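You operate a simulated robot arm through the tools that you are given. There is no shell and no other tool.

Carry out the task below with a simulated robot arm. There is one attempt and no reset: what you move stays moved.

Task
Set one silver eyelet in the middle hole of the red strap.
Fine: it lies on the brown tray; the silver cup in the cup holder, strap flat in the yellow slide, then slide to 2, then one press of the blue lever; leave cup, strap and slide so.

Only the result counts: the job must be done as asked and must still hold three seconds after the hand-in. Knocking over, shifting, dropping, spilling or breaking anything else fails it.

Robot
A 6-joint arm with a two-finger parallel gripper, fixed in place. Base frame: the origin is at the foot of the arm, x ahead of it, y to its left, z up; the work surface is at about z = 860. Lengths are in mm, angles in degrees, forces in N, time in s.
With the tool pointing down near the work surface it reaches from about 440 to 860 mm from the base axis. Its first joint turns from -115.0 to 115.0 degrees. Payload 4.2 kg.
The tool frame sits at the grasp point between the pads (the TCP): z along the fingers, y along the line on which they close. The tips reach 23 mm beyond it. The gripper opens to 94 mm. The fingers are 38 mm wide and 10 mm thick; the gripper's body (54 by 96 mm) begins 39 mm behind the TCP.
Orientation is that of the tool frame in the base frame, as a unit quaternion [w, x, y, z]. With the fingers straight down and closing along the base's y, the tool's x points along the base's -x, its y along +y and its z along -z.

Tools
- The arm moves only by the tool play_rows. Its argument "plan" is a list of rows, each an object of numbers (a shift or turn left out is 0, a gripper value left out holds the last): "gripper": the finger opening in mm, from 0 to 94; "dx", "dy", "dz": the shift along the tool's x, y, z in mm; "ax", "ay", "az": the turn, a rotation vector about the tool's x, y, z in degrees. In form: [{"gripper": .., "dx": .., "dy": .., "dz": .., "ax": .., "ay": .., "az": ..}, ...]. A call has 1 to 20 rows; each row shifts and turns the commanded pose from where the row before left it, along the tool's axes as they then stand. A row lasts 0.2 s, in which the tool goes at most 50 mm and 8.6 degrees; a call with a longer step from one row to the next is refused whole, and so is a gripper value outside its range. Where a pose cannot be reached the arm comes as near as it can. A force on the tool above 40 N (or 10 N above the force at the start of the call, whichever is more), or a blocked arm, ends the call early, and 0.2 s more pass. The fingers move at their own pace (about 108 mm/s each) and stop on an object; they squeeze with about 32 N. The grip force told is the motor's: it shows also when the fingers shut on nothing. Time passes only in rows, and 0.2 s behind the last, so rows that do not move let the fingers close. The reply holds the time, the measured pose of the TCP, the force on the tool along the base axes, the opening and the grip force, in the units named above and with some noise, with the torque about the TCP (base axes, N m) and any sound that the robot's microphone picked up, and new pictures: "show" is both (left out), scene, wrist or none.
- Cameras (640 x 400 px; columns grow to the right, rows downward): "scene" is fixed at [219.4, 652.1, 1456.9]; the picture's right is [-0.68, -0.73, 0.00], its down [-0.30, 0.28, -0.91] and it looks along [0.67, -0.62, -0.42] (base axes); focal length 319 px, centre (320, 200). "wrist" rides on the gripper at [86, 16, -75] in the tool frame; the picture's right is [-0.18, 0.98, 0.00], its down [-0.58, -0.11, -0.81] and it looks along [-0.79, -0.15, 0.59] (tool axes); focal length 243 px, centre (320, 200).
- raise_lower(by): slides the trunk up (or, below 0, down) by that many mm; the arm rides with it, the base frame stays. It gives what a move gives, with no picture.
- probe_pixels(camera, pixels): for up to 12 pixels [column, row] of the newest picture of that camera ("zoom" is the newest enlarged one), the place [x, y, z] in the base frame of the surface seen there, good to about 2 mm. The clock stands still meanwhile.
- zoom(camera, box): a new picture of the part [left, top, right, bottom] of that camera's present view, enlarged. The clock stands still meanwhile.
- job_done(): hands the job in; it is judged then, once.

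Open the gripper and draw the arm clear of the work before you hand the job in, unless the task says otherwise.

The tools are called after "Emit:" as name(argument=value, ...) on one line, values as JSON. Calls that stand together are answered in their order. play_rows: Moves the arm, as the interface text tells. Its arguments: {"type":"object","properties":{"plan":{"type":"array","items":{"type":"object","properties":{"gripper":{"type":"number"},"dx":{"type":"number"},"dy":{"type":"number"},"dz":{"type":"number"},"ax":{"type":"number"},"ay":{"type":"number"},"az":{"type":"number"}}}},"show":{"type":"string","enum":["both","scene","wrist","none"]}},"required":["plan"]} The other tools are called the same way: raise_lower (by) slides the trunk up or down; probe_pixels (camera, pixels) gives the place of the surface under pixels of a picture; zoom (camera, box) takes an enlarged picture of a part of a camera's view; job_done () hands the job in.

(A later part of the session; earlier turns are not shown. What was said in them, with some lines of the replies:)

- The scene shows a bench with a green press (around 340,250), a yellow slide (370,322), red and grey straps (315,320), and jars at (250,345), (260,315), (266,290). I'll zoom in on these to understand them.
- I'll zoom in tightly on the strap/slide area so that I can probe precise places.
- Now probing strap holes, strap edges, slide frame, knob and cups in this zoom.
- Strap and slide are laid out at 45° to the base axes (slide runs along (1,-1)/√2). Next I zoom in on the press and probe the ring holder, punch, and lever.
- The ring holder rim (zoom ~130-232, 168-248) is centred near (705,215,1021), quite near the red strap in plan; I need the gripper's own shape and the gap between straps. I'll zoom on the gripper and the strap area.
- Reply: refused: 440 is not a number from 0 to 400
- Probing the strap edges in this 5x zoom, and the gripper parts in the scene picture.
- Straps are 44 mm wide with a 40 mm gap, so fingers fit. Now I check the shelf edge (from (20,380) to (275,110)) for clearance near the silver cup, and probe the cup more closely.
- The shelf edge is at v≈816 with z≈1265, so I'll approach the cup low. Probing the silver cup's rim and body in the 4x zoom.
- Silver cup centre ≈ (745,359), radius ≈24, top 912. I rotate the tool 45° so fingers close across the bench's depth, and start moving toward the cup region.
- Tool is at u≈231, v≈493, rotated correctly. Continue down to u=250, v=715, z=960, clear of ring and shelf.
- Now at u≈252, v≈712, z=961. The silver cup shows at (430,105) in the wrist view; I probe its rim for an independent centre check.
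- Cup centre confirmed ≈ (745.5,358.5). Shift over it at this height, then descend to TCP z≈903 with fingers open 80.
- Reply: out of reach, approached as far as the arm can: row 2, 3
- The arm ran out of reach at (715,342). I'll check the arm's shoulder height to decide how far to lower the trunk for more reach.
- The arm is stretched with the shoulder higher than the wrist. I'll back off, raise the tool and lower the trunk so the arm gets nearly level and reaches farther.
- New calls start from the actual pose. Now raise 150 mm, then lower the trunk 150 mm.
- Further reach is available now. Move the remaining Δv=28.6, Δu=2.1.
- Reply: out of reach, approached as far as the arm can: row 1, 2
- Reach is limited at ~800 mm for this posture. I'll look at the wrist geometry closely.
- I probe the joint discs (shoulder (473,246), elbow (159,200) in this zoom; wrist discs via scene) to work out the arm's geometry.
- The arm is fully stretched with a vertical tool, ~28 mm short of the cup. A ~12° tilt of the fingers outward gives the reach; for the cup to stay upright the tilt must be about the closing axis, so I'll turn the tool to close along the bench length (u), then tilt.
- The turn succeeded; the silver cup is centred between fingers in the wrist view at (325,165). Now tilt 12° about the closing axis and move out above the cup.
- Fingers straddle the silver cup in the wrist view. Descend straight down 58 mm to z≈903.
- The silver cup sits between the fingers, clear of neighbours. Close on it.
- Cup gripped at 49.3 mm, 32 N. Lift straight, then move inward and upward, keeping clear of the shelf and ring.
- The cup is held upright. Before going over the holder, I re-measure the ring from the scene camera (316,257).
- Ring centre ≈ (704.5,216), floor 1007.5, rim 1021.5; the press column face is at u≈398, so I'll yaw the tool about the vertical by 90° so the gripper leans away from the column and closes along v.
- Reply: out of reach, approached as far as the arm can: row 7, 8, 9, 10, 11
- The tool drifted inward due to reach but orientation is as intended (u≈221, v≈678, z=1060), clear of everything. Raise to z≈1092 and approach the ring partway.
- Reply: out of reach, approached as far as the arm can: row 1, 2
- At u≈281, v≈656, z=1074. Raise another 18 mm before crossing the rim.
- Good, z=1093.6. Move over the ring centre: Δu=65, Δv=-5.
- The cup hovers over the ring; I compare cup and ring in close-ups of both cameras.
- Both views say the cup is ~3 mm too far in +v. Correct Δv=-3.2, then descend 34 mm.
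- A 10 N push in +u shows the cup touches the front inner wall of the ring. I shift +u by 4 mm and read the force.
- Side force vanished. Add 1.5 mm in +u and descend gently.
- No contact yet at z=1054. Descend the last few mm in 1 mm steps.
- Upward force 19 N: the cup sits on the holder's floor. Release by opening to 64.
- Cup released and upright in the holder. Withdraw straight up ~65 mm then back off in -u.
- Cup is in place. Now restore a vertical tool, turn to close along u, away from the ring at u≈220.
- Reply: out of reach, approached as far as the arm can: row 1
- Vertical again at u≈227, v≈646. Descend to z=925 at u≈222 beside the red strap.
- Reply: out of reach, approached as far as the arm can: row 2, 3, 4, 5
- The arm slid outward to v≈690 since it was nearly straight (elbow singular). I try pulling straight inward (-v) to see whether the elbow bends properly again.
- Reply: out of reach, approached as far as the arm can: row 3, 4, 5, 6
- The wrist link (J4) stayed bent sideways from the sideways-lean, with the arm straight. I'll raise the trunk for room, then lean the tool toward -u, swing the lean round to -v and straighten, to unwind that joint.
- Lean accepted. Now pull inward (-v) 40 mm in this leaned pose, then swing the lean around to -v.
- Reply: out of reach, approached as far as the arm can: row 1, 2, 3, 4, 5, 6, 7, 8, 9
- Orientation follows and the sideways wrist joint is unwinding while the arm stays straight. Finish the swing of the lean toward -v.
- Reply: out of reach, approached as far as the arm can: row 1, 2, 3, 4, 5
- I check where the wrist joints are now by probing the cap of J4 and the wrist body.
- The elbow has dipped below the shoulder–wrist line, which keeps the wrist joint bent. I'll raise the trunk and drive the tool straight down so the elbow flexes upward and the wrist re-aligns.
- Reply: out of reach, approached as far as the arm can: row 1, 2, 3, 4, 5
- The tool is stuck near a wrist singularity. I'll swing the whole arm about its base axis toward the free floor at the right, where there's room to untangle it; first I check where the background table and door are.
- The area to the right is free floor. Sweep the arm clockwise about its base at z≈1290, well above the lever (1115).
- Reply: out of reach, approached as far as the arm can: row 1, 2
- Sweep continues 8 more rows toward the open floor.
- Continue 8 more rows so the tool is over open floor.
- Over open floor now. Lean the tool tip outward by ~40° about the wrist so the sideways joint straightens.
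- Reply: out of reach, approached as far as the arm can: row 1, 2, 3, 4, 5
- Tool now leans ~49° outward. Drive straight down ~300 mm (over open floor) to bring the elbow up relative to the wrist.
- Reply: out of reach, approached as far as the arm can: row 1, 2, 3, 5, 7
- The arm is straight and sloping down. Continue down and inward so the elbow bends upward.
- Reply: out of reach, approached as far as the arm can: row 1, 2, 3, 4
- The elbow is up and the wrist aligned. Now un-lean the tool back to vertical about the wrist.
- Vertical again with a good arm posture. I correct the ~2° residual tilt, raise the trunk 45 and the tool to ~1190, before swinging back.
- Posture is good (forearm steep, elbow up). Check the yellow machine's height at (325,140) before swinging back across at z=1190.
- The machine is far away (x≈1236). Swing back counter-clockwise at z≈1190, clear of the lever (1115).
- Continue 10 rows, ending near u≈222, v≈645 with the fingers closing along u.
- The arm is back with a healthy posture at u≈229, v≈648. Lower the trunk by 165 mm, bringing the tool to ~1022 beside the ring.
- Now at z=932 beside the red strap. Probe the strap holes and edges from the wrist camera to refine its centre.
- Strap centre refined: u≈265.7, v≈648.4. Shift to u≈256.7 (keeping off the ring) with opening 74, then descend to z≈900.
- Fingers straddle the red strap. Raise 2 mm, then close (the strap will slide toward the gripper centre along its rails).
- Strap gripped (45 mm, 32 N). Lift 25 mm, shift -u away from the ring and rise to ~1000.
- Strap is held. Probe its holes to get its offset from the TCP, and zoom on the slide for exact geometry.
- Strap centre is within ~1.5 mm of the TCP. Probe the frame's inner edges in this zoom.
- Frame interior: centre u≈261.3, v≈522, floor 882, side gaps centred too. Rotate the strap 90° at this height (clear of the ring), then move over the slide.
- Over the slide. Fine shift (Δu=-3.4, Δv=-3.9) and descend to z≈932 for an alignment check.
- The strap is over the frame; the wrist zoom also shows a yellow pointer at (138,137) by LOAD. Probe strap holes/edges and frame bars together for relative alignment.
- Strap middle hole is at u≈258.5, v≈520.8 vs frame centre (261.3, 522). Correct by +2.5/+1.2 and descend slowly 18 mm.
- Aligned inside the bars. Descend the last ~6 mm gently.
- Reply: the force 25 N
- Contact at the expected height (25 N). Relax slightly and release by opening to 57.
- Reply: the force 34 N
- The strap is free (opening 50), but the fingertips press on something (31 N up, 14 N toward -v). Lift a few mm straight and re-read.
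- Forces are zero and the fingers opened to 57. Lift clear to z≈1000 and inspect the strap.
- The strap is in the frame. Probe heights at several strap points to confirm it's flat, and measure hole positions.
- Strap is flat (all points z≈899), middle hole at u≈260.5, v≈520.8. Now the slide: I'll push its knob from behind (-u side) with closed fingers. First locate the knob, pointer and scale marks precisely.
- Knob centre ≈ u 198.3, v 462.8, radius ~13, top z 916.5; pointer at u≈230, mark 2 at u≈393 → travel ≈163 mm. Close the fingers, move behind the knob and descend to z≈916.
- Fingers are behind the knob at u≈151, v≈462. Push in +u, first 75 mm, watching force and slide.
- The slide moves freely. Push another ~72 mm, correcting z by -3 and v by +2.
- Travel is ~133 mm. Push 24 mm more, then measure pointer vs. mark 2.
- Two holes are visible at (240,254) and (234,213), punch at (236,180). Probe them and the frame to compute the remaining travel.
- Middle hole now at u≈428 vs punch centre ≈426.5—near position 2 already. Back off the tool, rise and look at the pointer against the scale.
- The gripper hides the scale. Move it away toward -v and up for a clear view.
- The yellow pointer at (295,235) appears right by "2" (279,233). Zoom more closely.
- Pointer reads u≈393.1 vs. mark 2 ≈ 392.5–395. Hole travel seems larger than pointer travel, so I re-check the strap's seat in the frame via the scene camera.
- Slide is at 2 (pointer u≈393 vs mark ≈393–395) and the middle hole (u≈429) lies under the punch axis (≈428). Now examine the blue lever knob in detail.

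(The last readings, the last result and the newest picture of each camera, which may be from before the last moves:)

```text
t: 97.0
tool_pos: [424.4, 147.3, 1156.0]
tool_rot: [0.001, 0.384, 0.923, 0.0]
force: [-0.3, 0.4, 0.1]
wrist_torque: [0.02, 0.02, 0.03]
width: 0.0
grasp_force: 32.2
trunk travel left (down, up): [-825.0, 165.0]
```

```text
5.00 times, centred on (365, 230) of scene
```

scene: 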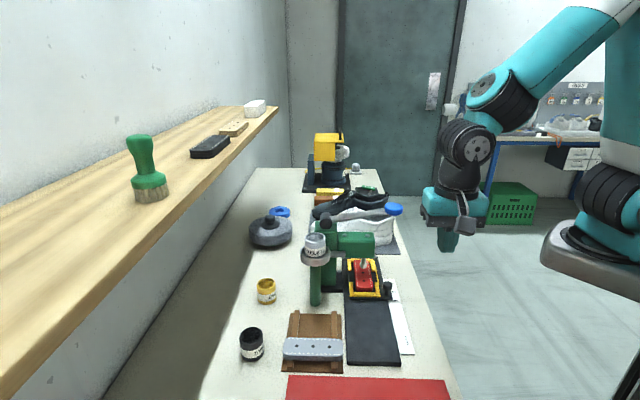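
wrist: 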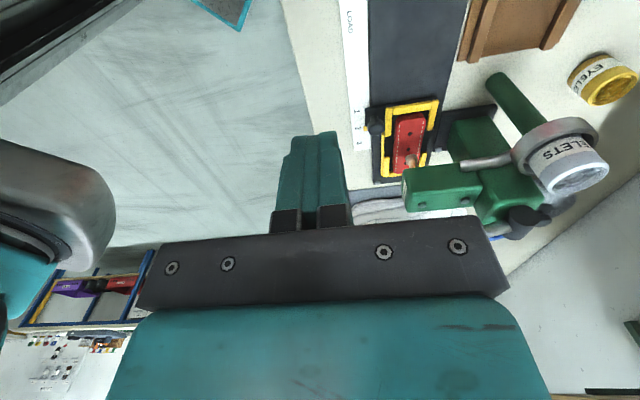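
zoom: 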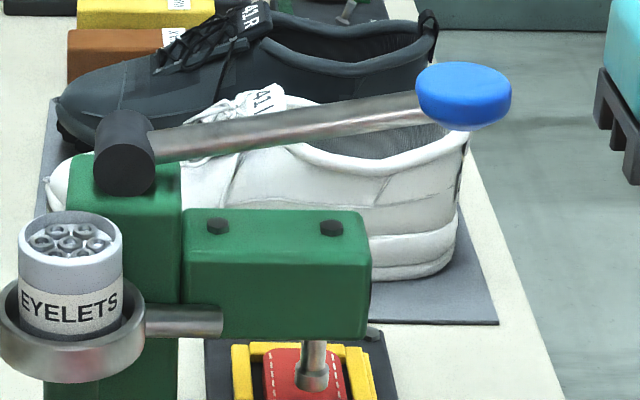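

Emit:
probe_pixels(camera="zoom", pixels=[[465, 75], [425, 82], [505, 84], [465, 66], [465, 92], [465, 108], [465, 122], [420, 95], [509, 95], [300, 125], [125, 165], [110, 140]])

```text
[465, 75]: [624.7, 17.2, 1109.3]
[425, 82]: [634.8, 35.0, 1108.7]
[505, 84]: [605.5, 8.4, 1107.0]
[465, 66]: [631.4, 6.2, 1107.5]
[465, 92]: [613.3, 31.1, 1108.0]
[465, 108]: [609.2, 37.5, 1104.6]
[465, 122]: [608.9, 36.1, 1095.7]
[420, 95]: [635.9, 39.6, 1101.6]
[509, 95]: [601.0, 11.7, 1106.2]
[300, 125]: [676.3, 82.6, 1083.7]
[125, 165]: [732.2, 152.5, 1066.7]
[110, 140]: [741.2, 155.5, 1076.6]
```

Knob: centre ≈ (620.5,21) i.e. u≈424, v≈454, top z≈1109. Rise to z≈1186 and move above the knob with closed fingers.

Emit:
play_rows(plan=[{"dz": -30}, {"dx": -38, "dy": 8.3}, {"dx": -38, "dy": 8.3}, {"dx": -38, "dy": 8.3}, {"dx": -38, "dy": 8.3}, {"dx": -38, "dy": 8.3}, {"dx": -38, "dy": 8.3}, {}])

Emit:
zoom(camera="scene", box=[330, 150, 450, 270])

```text
t: 98.8
tool_pos: [619.4, 23.5, 1188.0]
tool_rot: [0.001, 0.384, 0.923, -0.001]
force: [0.7, 0.0, 0.8]
wrist_torque: [0.02, -0.03, 0.0]
width: 0.1
grasp_force: 32.1
trunk travel left (down, up): [-825.0, 165.0]
```

scene: 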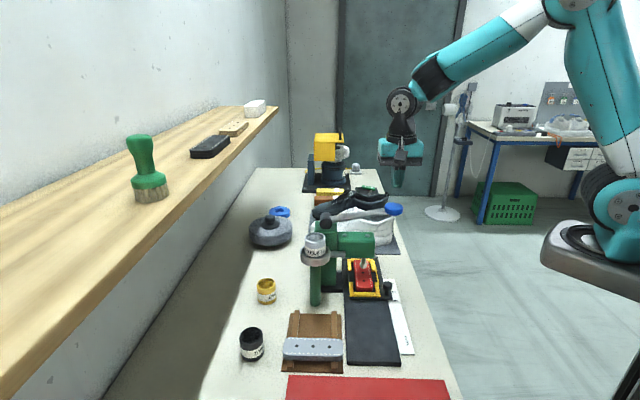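
wrist: 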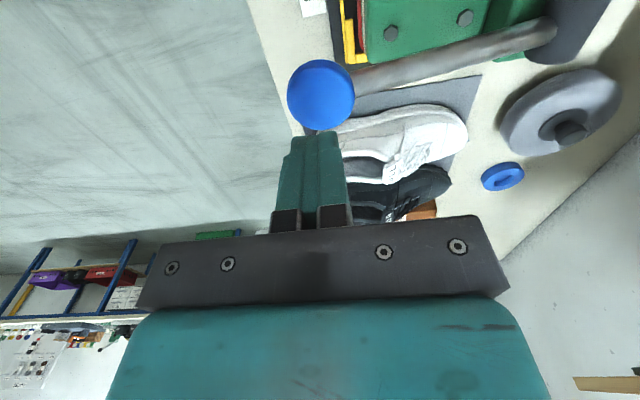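

```text
3.33 times, centred on (390, 210) of scene
```

zoom: 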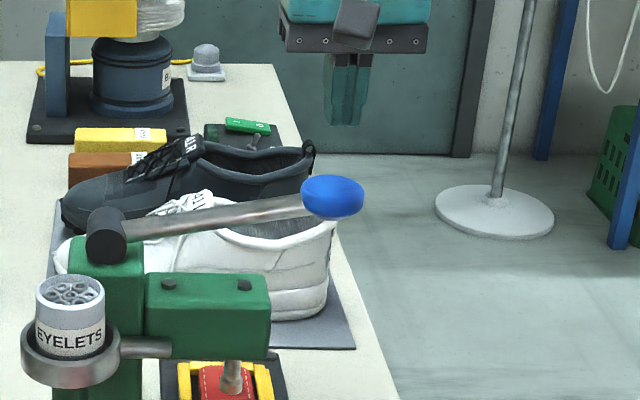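

Above the knob; verify the knob's place from the wrist view (321,95).

Emit:
probe_pixels(camera="wrist", pixels=[[321, 92], [293, 95], [350, 92], [321, 65], [321, 122]])

```text
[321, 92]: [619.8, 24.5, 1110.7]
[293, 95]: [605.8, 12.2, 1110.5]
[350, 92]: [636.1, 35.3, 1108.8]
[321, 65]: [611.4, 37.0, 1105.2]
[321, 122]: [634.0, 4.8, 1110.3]
```

Knob centre (621,22.5), top 1110. Align (+1.8 in u), descend to just above it.

Emit:
play_rows(plan=[{"dx": -1.8, "dz": 16}, {"dz": 16}, {"dz": 16}, {}], show="scene")

```text
t: 99.8
tool_pos: [620.0, 19.3, 1137.5]
tool_rot: [0.0, 0.383, 0.924, -0.002]
force: [1.0, -0.3, -0.6]
wrist_torque: [0.0, 0.01, -0.03]
width: 0.0
grasp_force: 32.9
trunk travel left (down, up): [-825.0, 165.0]
```

scene: 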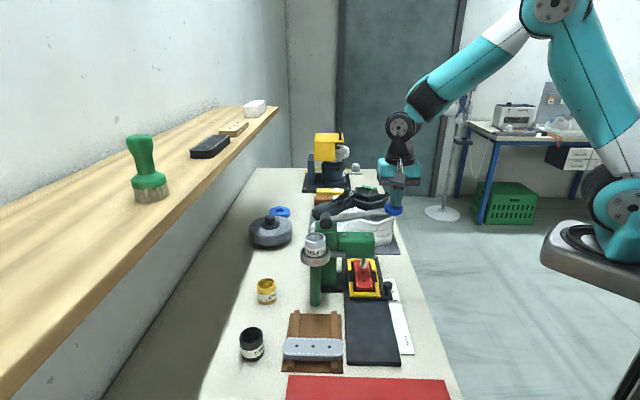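

Contact is imminent (tip at ~1114). Now press down in one continuous stroke, 6 mm per row.

Emit:
play_rows(plan=[{"dz": 6}, {"dz": 6}, {"dz": 6}, {"dz": 6}, {"dz": 6}, {"dz": 6}, {"dz": 6, "dy": 0.5}, {"dz": 6, "dy": 0.5}, {"dz": 6, "dy": 1}, {"dz": 6, "dy": 1}, {"dz": 6, "dy": 1}])

```text
t: 102.2
tool_pos: [622.4, 23.8, 1072.5]
tool_rot: [0.001, 0.383, 0.924, -0.001]
force: [-3.3, -7.1, 4.3]
wrist_torque: [-0.13, 0.02, -0.08]
width: 0.2
grasp_force: 32.1
trunk travel left (down, up): [-825.0, 165.0]
```

scene: 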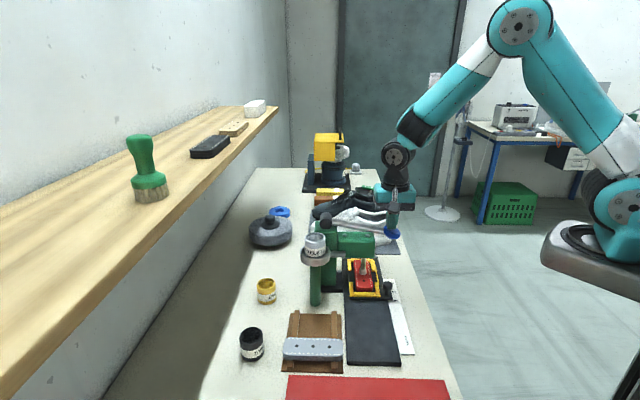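
wrist: 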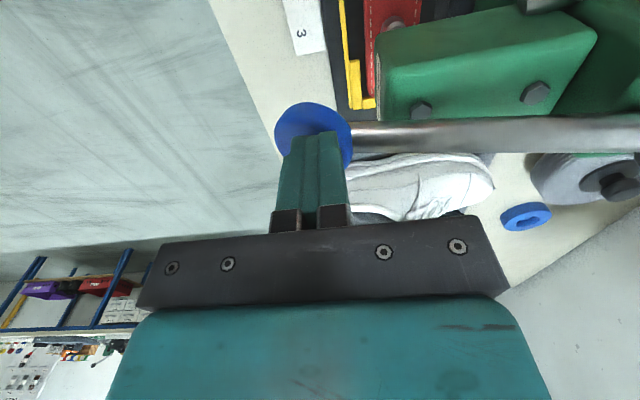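

The lever follows with low force, no stop yet (z=1072). Continue the same stroke downward.

Emit:
play_rows(plan=[{"dz": 6}, {"dz": 6}, {"dz": 6, "dy": 1}, {"dz": 6, "dy": 1}, {"dz": 6, "dy": 1.5}, {"dz": 6, "dy": 2}, {}])

Emit:
zoom(camera="scene", box=[320, 200, 420, 300])

```text
t: 102.6
tool_pos: [622.7, 23.6, 1072.4]
tool_rot: [0.003, 0.384, 0.923, 0.001]
force: [-13.7, -7.0, 31.0]
wrist_torque: [-0.07, -0.05, -0.06]
width: 0.0
grasp_force: 32.5
trunk travel left (down, up): [-825.0, 165.0]
stopped in row 2: the force on the tool passed its limit at 49 N (the readings are from after the stop); the commanded pose is now the measured one
```

scene: 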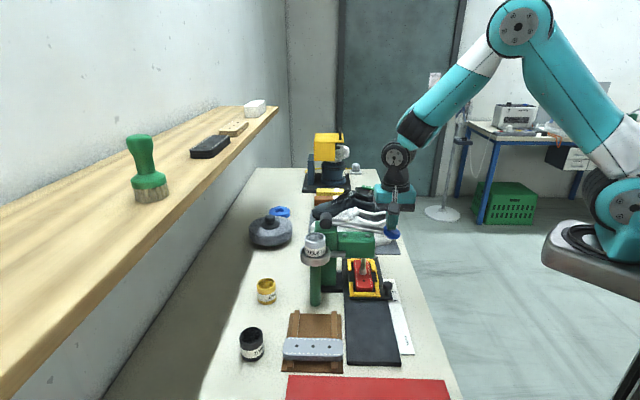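
wrist: 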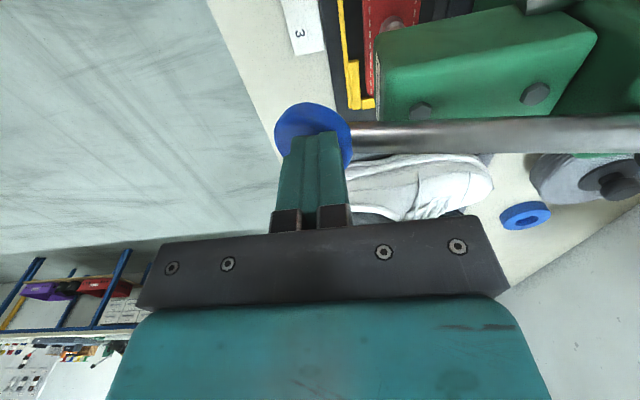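

```text
4.00 times, centred on (370, 250) of scene
```

zoom: 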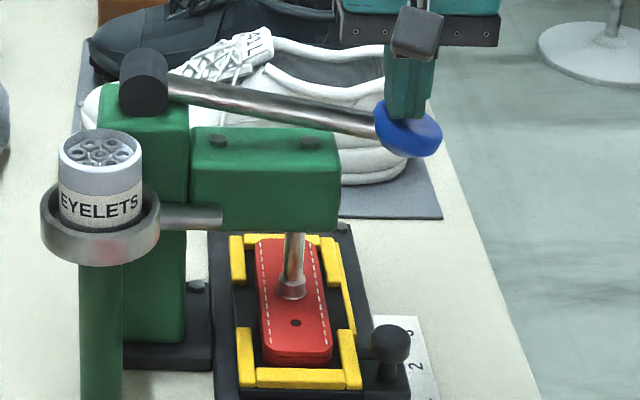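

The lever met a firm stop; the punch is down on the strap at (292,290). Probe the punch tip and lever to see whether the stroke is complete.

Emit:
probe_pixels(camera="zoom", pixels=[[292, 280], [292, 292], [292, 298], [296, 323], [280, 270], [408, 130], [435, 128], [300, 115], [145, 85]])

Emit:
zoom(camera="scene", box=[370, 250, 405, 300])

```text
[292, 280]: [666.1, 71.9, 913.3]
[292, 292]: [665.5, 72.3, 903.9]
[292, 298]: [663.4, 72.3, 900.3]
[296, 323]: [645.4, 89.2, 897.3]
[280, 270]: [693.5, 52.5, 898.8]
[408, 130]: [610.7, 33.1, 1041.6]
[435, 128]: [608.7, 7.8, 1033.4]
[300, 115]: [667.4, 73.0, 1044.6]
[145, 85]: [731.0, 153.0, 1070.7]
```

```text
8.00 times, centred on (388, 275) of scene
```

zoom: 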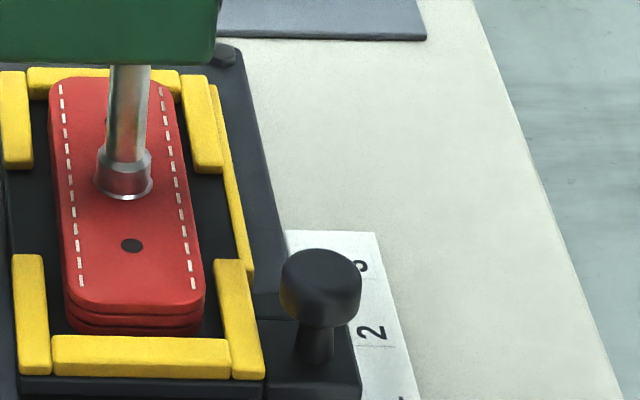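

The punch tip is at strap level (~899). While still holding down, push slightly further to make sure the stroke bottoms out.

Emit:
play_rows(plan=[{"dz": 0.7}, {"dz": 0.7}, {}, {}], show="none")

```text
t: 103.0
tool_pos: [622.1, 23.6, 1071.4]
tool_rot: [0.003, 0.384, 0.923, 0.0]
force: [-14.6, -4.9, 31.7]
wrist_torque: [-0.07, -0.03, -0.02]
width: 0.1
grasp_force: 32.2
trunk travel left (down, up): [-825.0, 165.0]
stopped in row 2: the force on the tool passed its limit at 46 N (the readings are from after the stop); the commanded pose is now the measured one
```

It's a firm end stop. Release by rising straight up and let the lever return.

Emit:
play_rows(plan=[{"dz": -6}, {"dz": -8}, {"dz": -10}, {"dz": -12}, {"dz": -15}, {"dz": -20}, {"dz": -25}, {"dz": -25}, {}])

Emit:
zoom(camera="scene", box=[320, 180, 430, 310])

```text
t: 105.0
tool_pos: [624.2, 26.4, 1191.6]
tool_rot: [0.003, 0.384, 0.923, 0.0]
force: [-0.6, 0.7, 0.8]
wrist_torque: [-0.02, -0.02, 0.03]
width: 0.0
grasp_force: 32.0
trunk travel left (down, up): [-825.0, 165.0]
```

scene: 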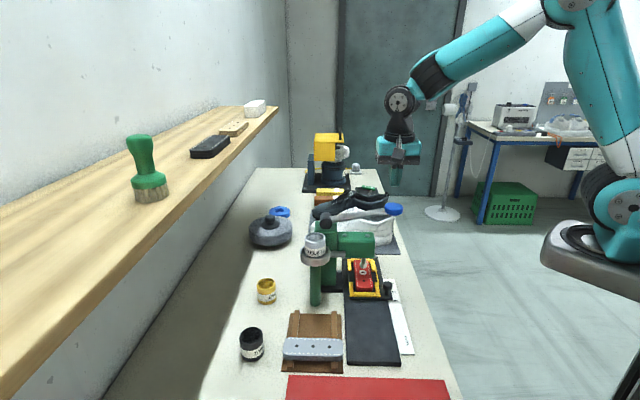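
wrist: 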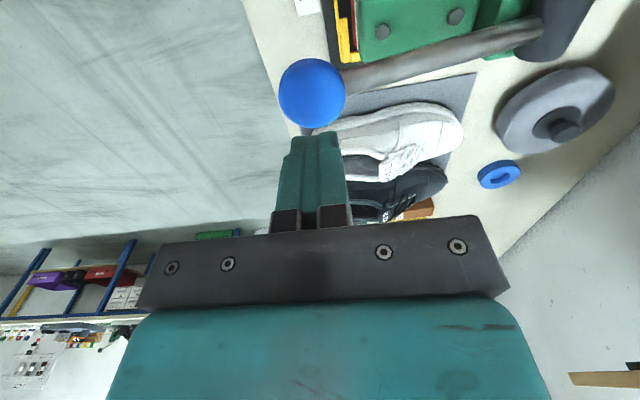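

```text
3.08 times, centred on (375, 245) of scene
```

zoom: 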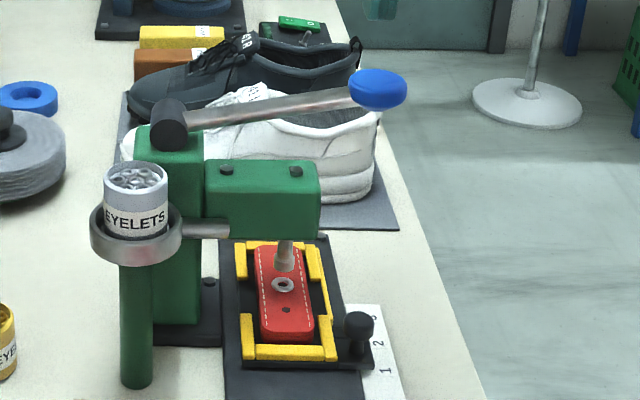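

The lever returned and a silver eyelet shows at (284,284) on the strap. Zoom in to verify.

Emit:
zoom(camera="scene", box=[345, 250, 405, 305])

```text
7.27 times, centred on (375, 278) of scene
```

zoom: 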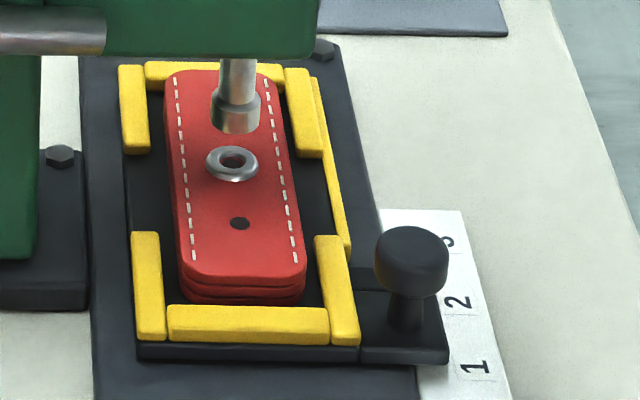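

A silver eyelet sits in the middle hole, with slide at 2 and the cup in place. Draw the arm clear and open the gripper.

Emit:
play_rows(plan=[{"dz": -30}, {"dz": -30}, {"dx": 35, "dy": -10, "dz": -20}, {"dx": 40, "dy": -15}, {"dx": 40, "dy": -15}, {"dx": 40, "dy": -15}, {"dx": 30, "dy": -10, "gripper": 60}, {"gripper": 94}, {}])

Emit:
zoom(camera="scene", box=[230, 180, 430, 390])

```text
t: 107.0
tool_pos: [445.7, 106.2, 1271.8]
tool_rot: [0.003, 0.384, 0.923, 0.001]
force: [0.0, 0.3, 0.8]
wrist_torque: [-0.04, 0.01, -0.03]
width: 94.0
grasp_force: 0.1
trunk travel left (down, up): [-825.0, 165.0]
```

scene: 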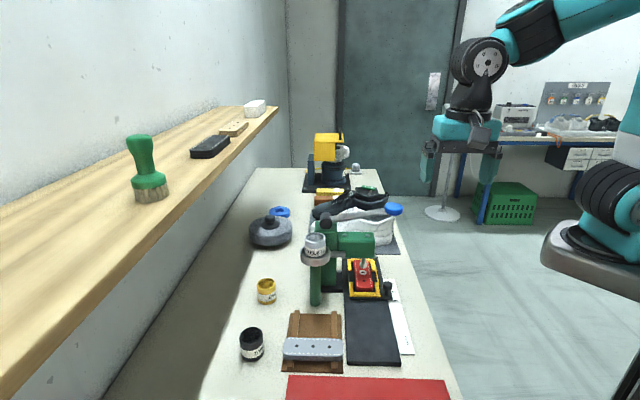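
wrist: 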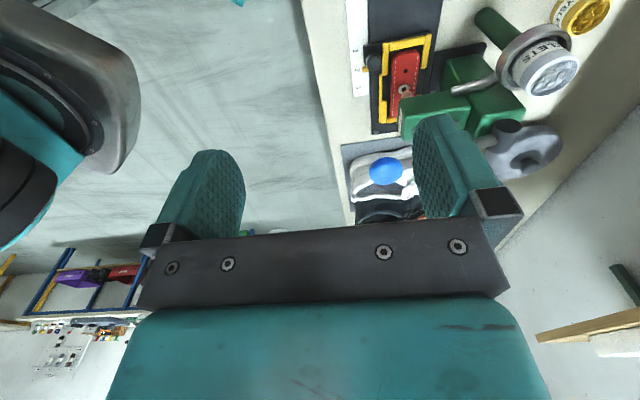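

```text
1.90 times, centred on (330, 285) of scene
```

zoom: 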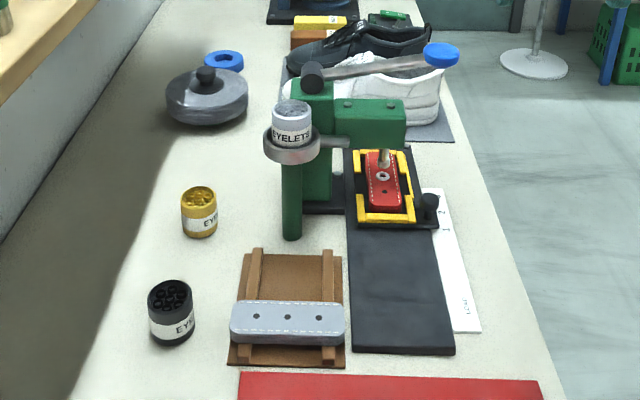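

Everything is in order: the silver cup is in the holder, the strap lies flat in the slide at 2 with a silver eyelet in its middle hole, and nothing else moved. The gripper is open and clear, so I hand in the job.

Emit:
job_done()

```text
The job is handed in.
```

The silver eyelet is set in the middle hole of the red strap, and I've handed the job in. I haven't been told how it was judged.

- **Cup:** the silver cup stands upright in the cup holder.
- **Strap:** it lies flat in the yellow slide; all the points I checked on top were at the same height to within about 2 mm.
- **Slide:** the pointer sits at mark 2, to within about 2 mm as far as the cameras could tell.
- **Lever:** I pressed it once to a firm stop, pushed slightly further while still holding it down, then released it. It came back up on its own. The microphone picked up no sound during the press.

The other cups, the grey strap and the rest of the bench look undisturbed in the final pictures. The gripper is open and the arm is clear of the work.
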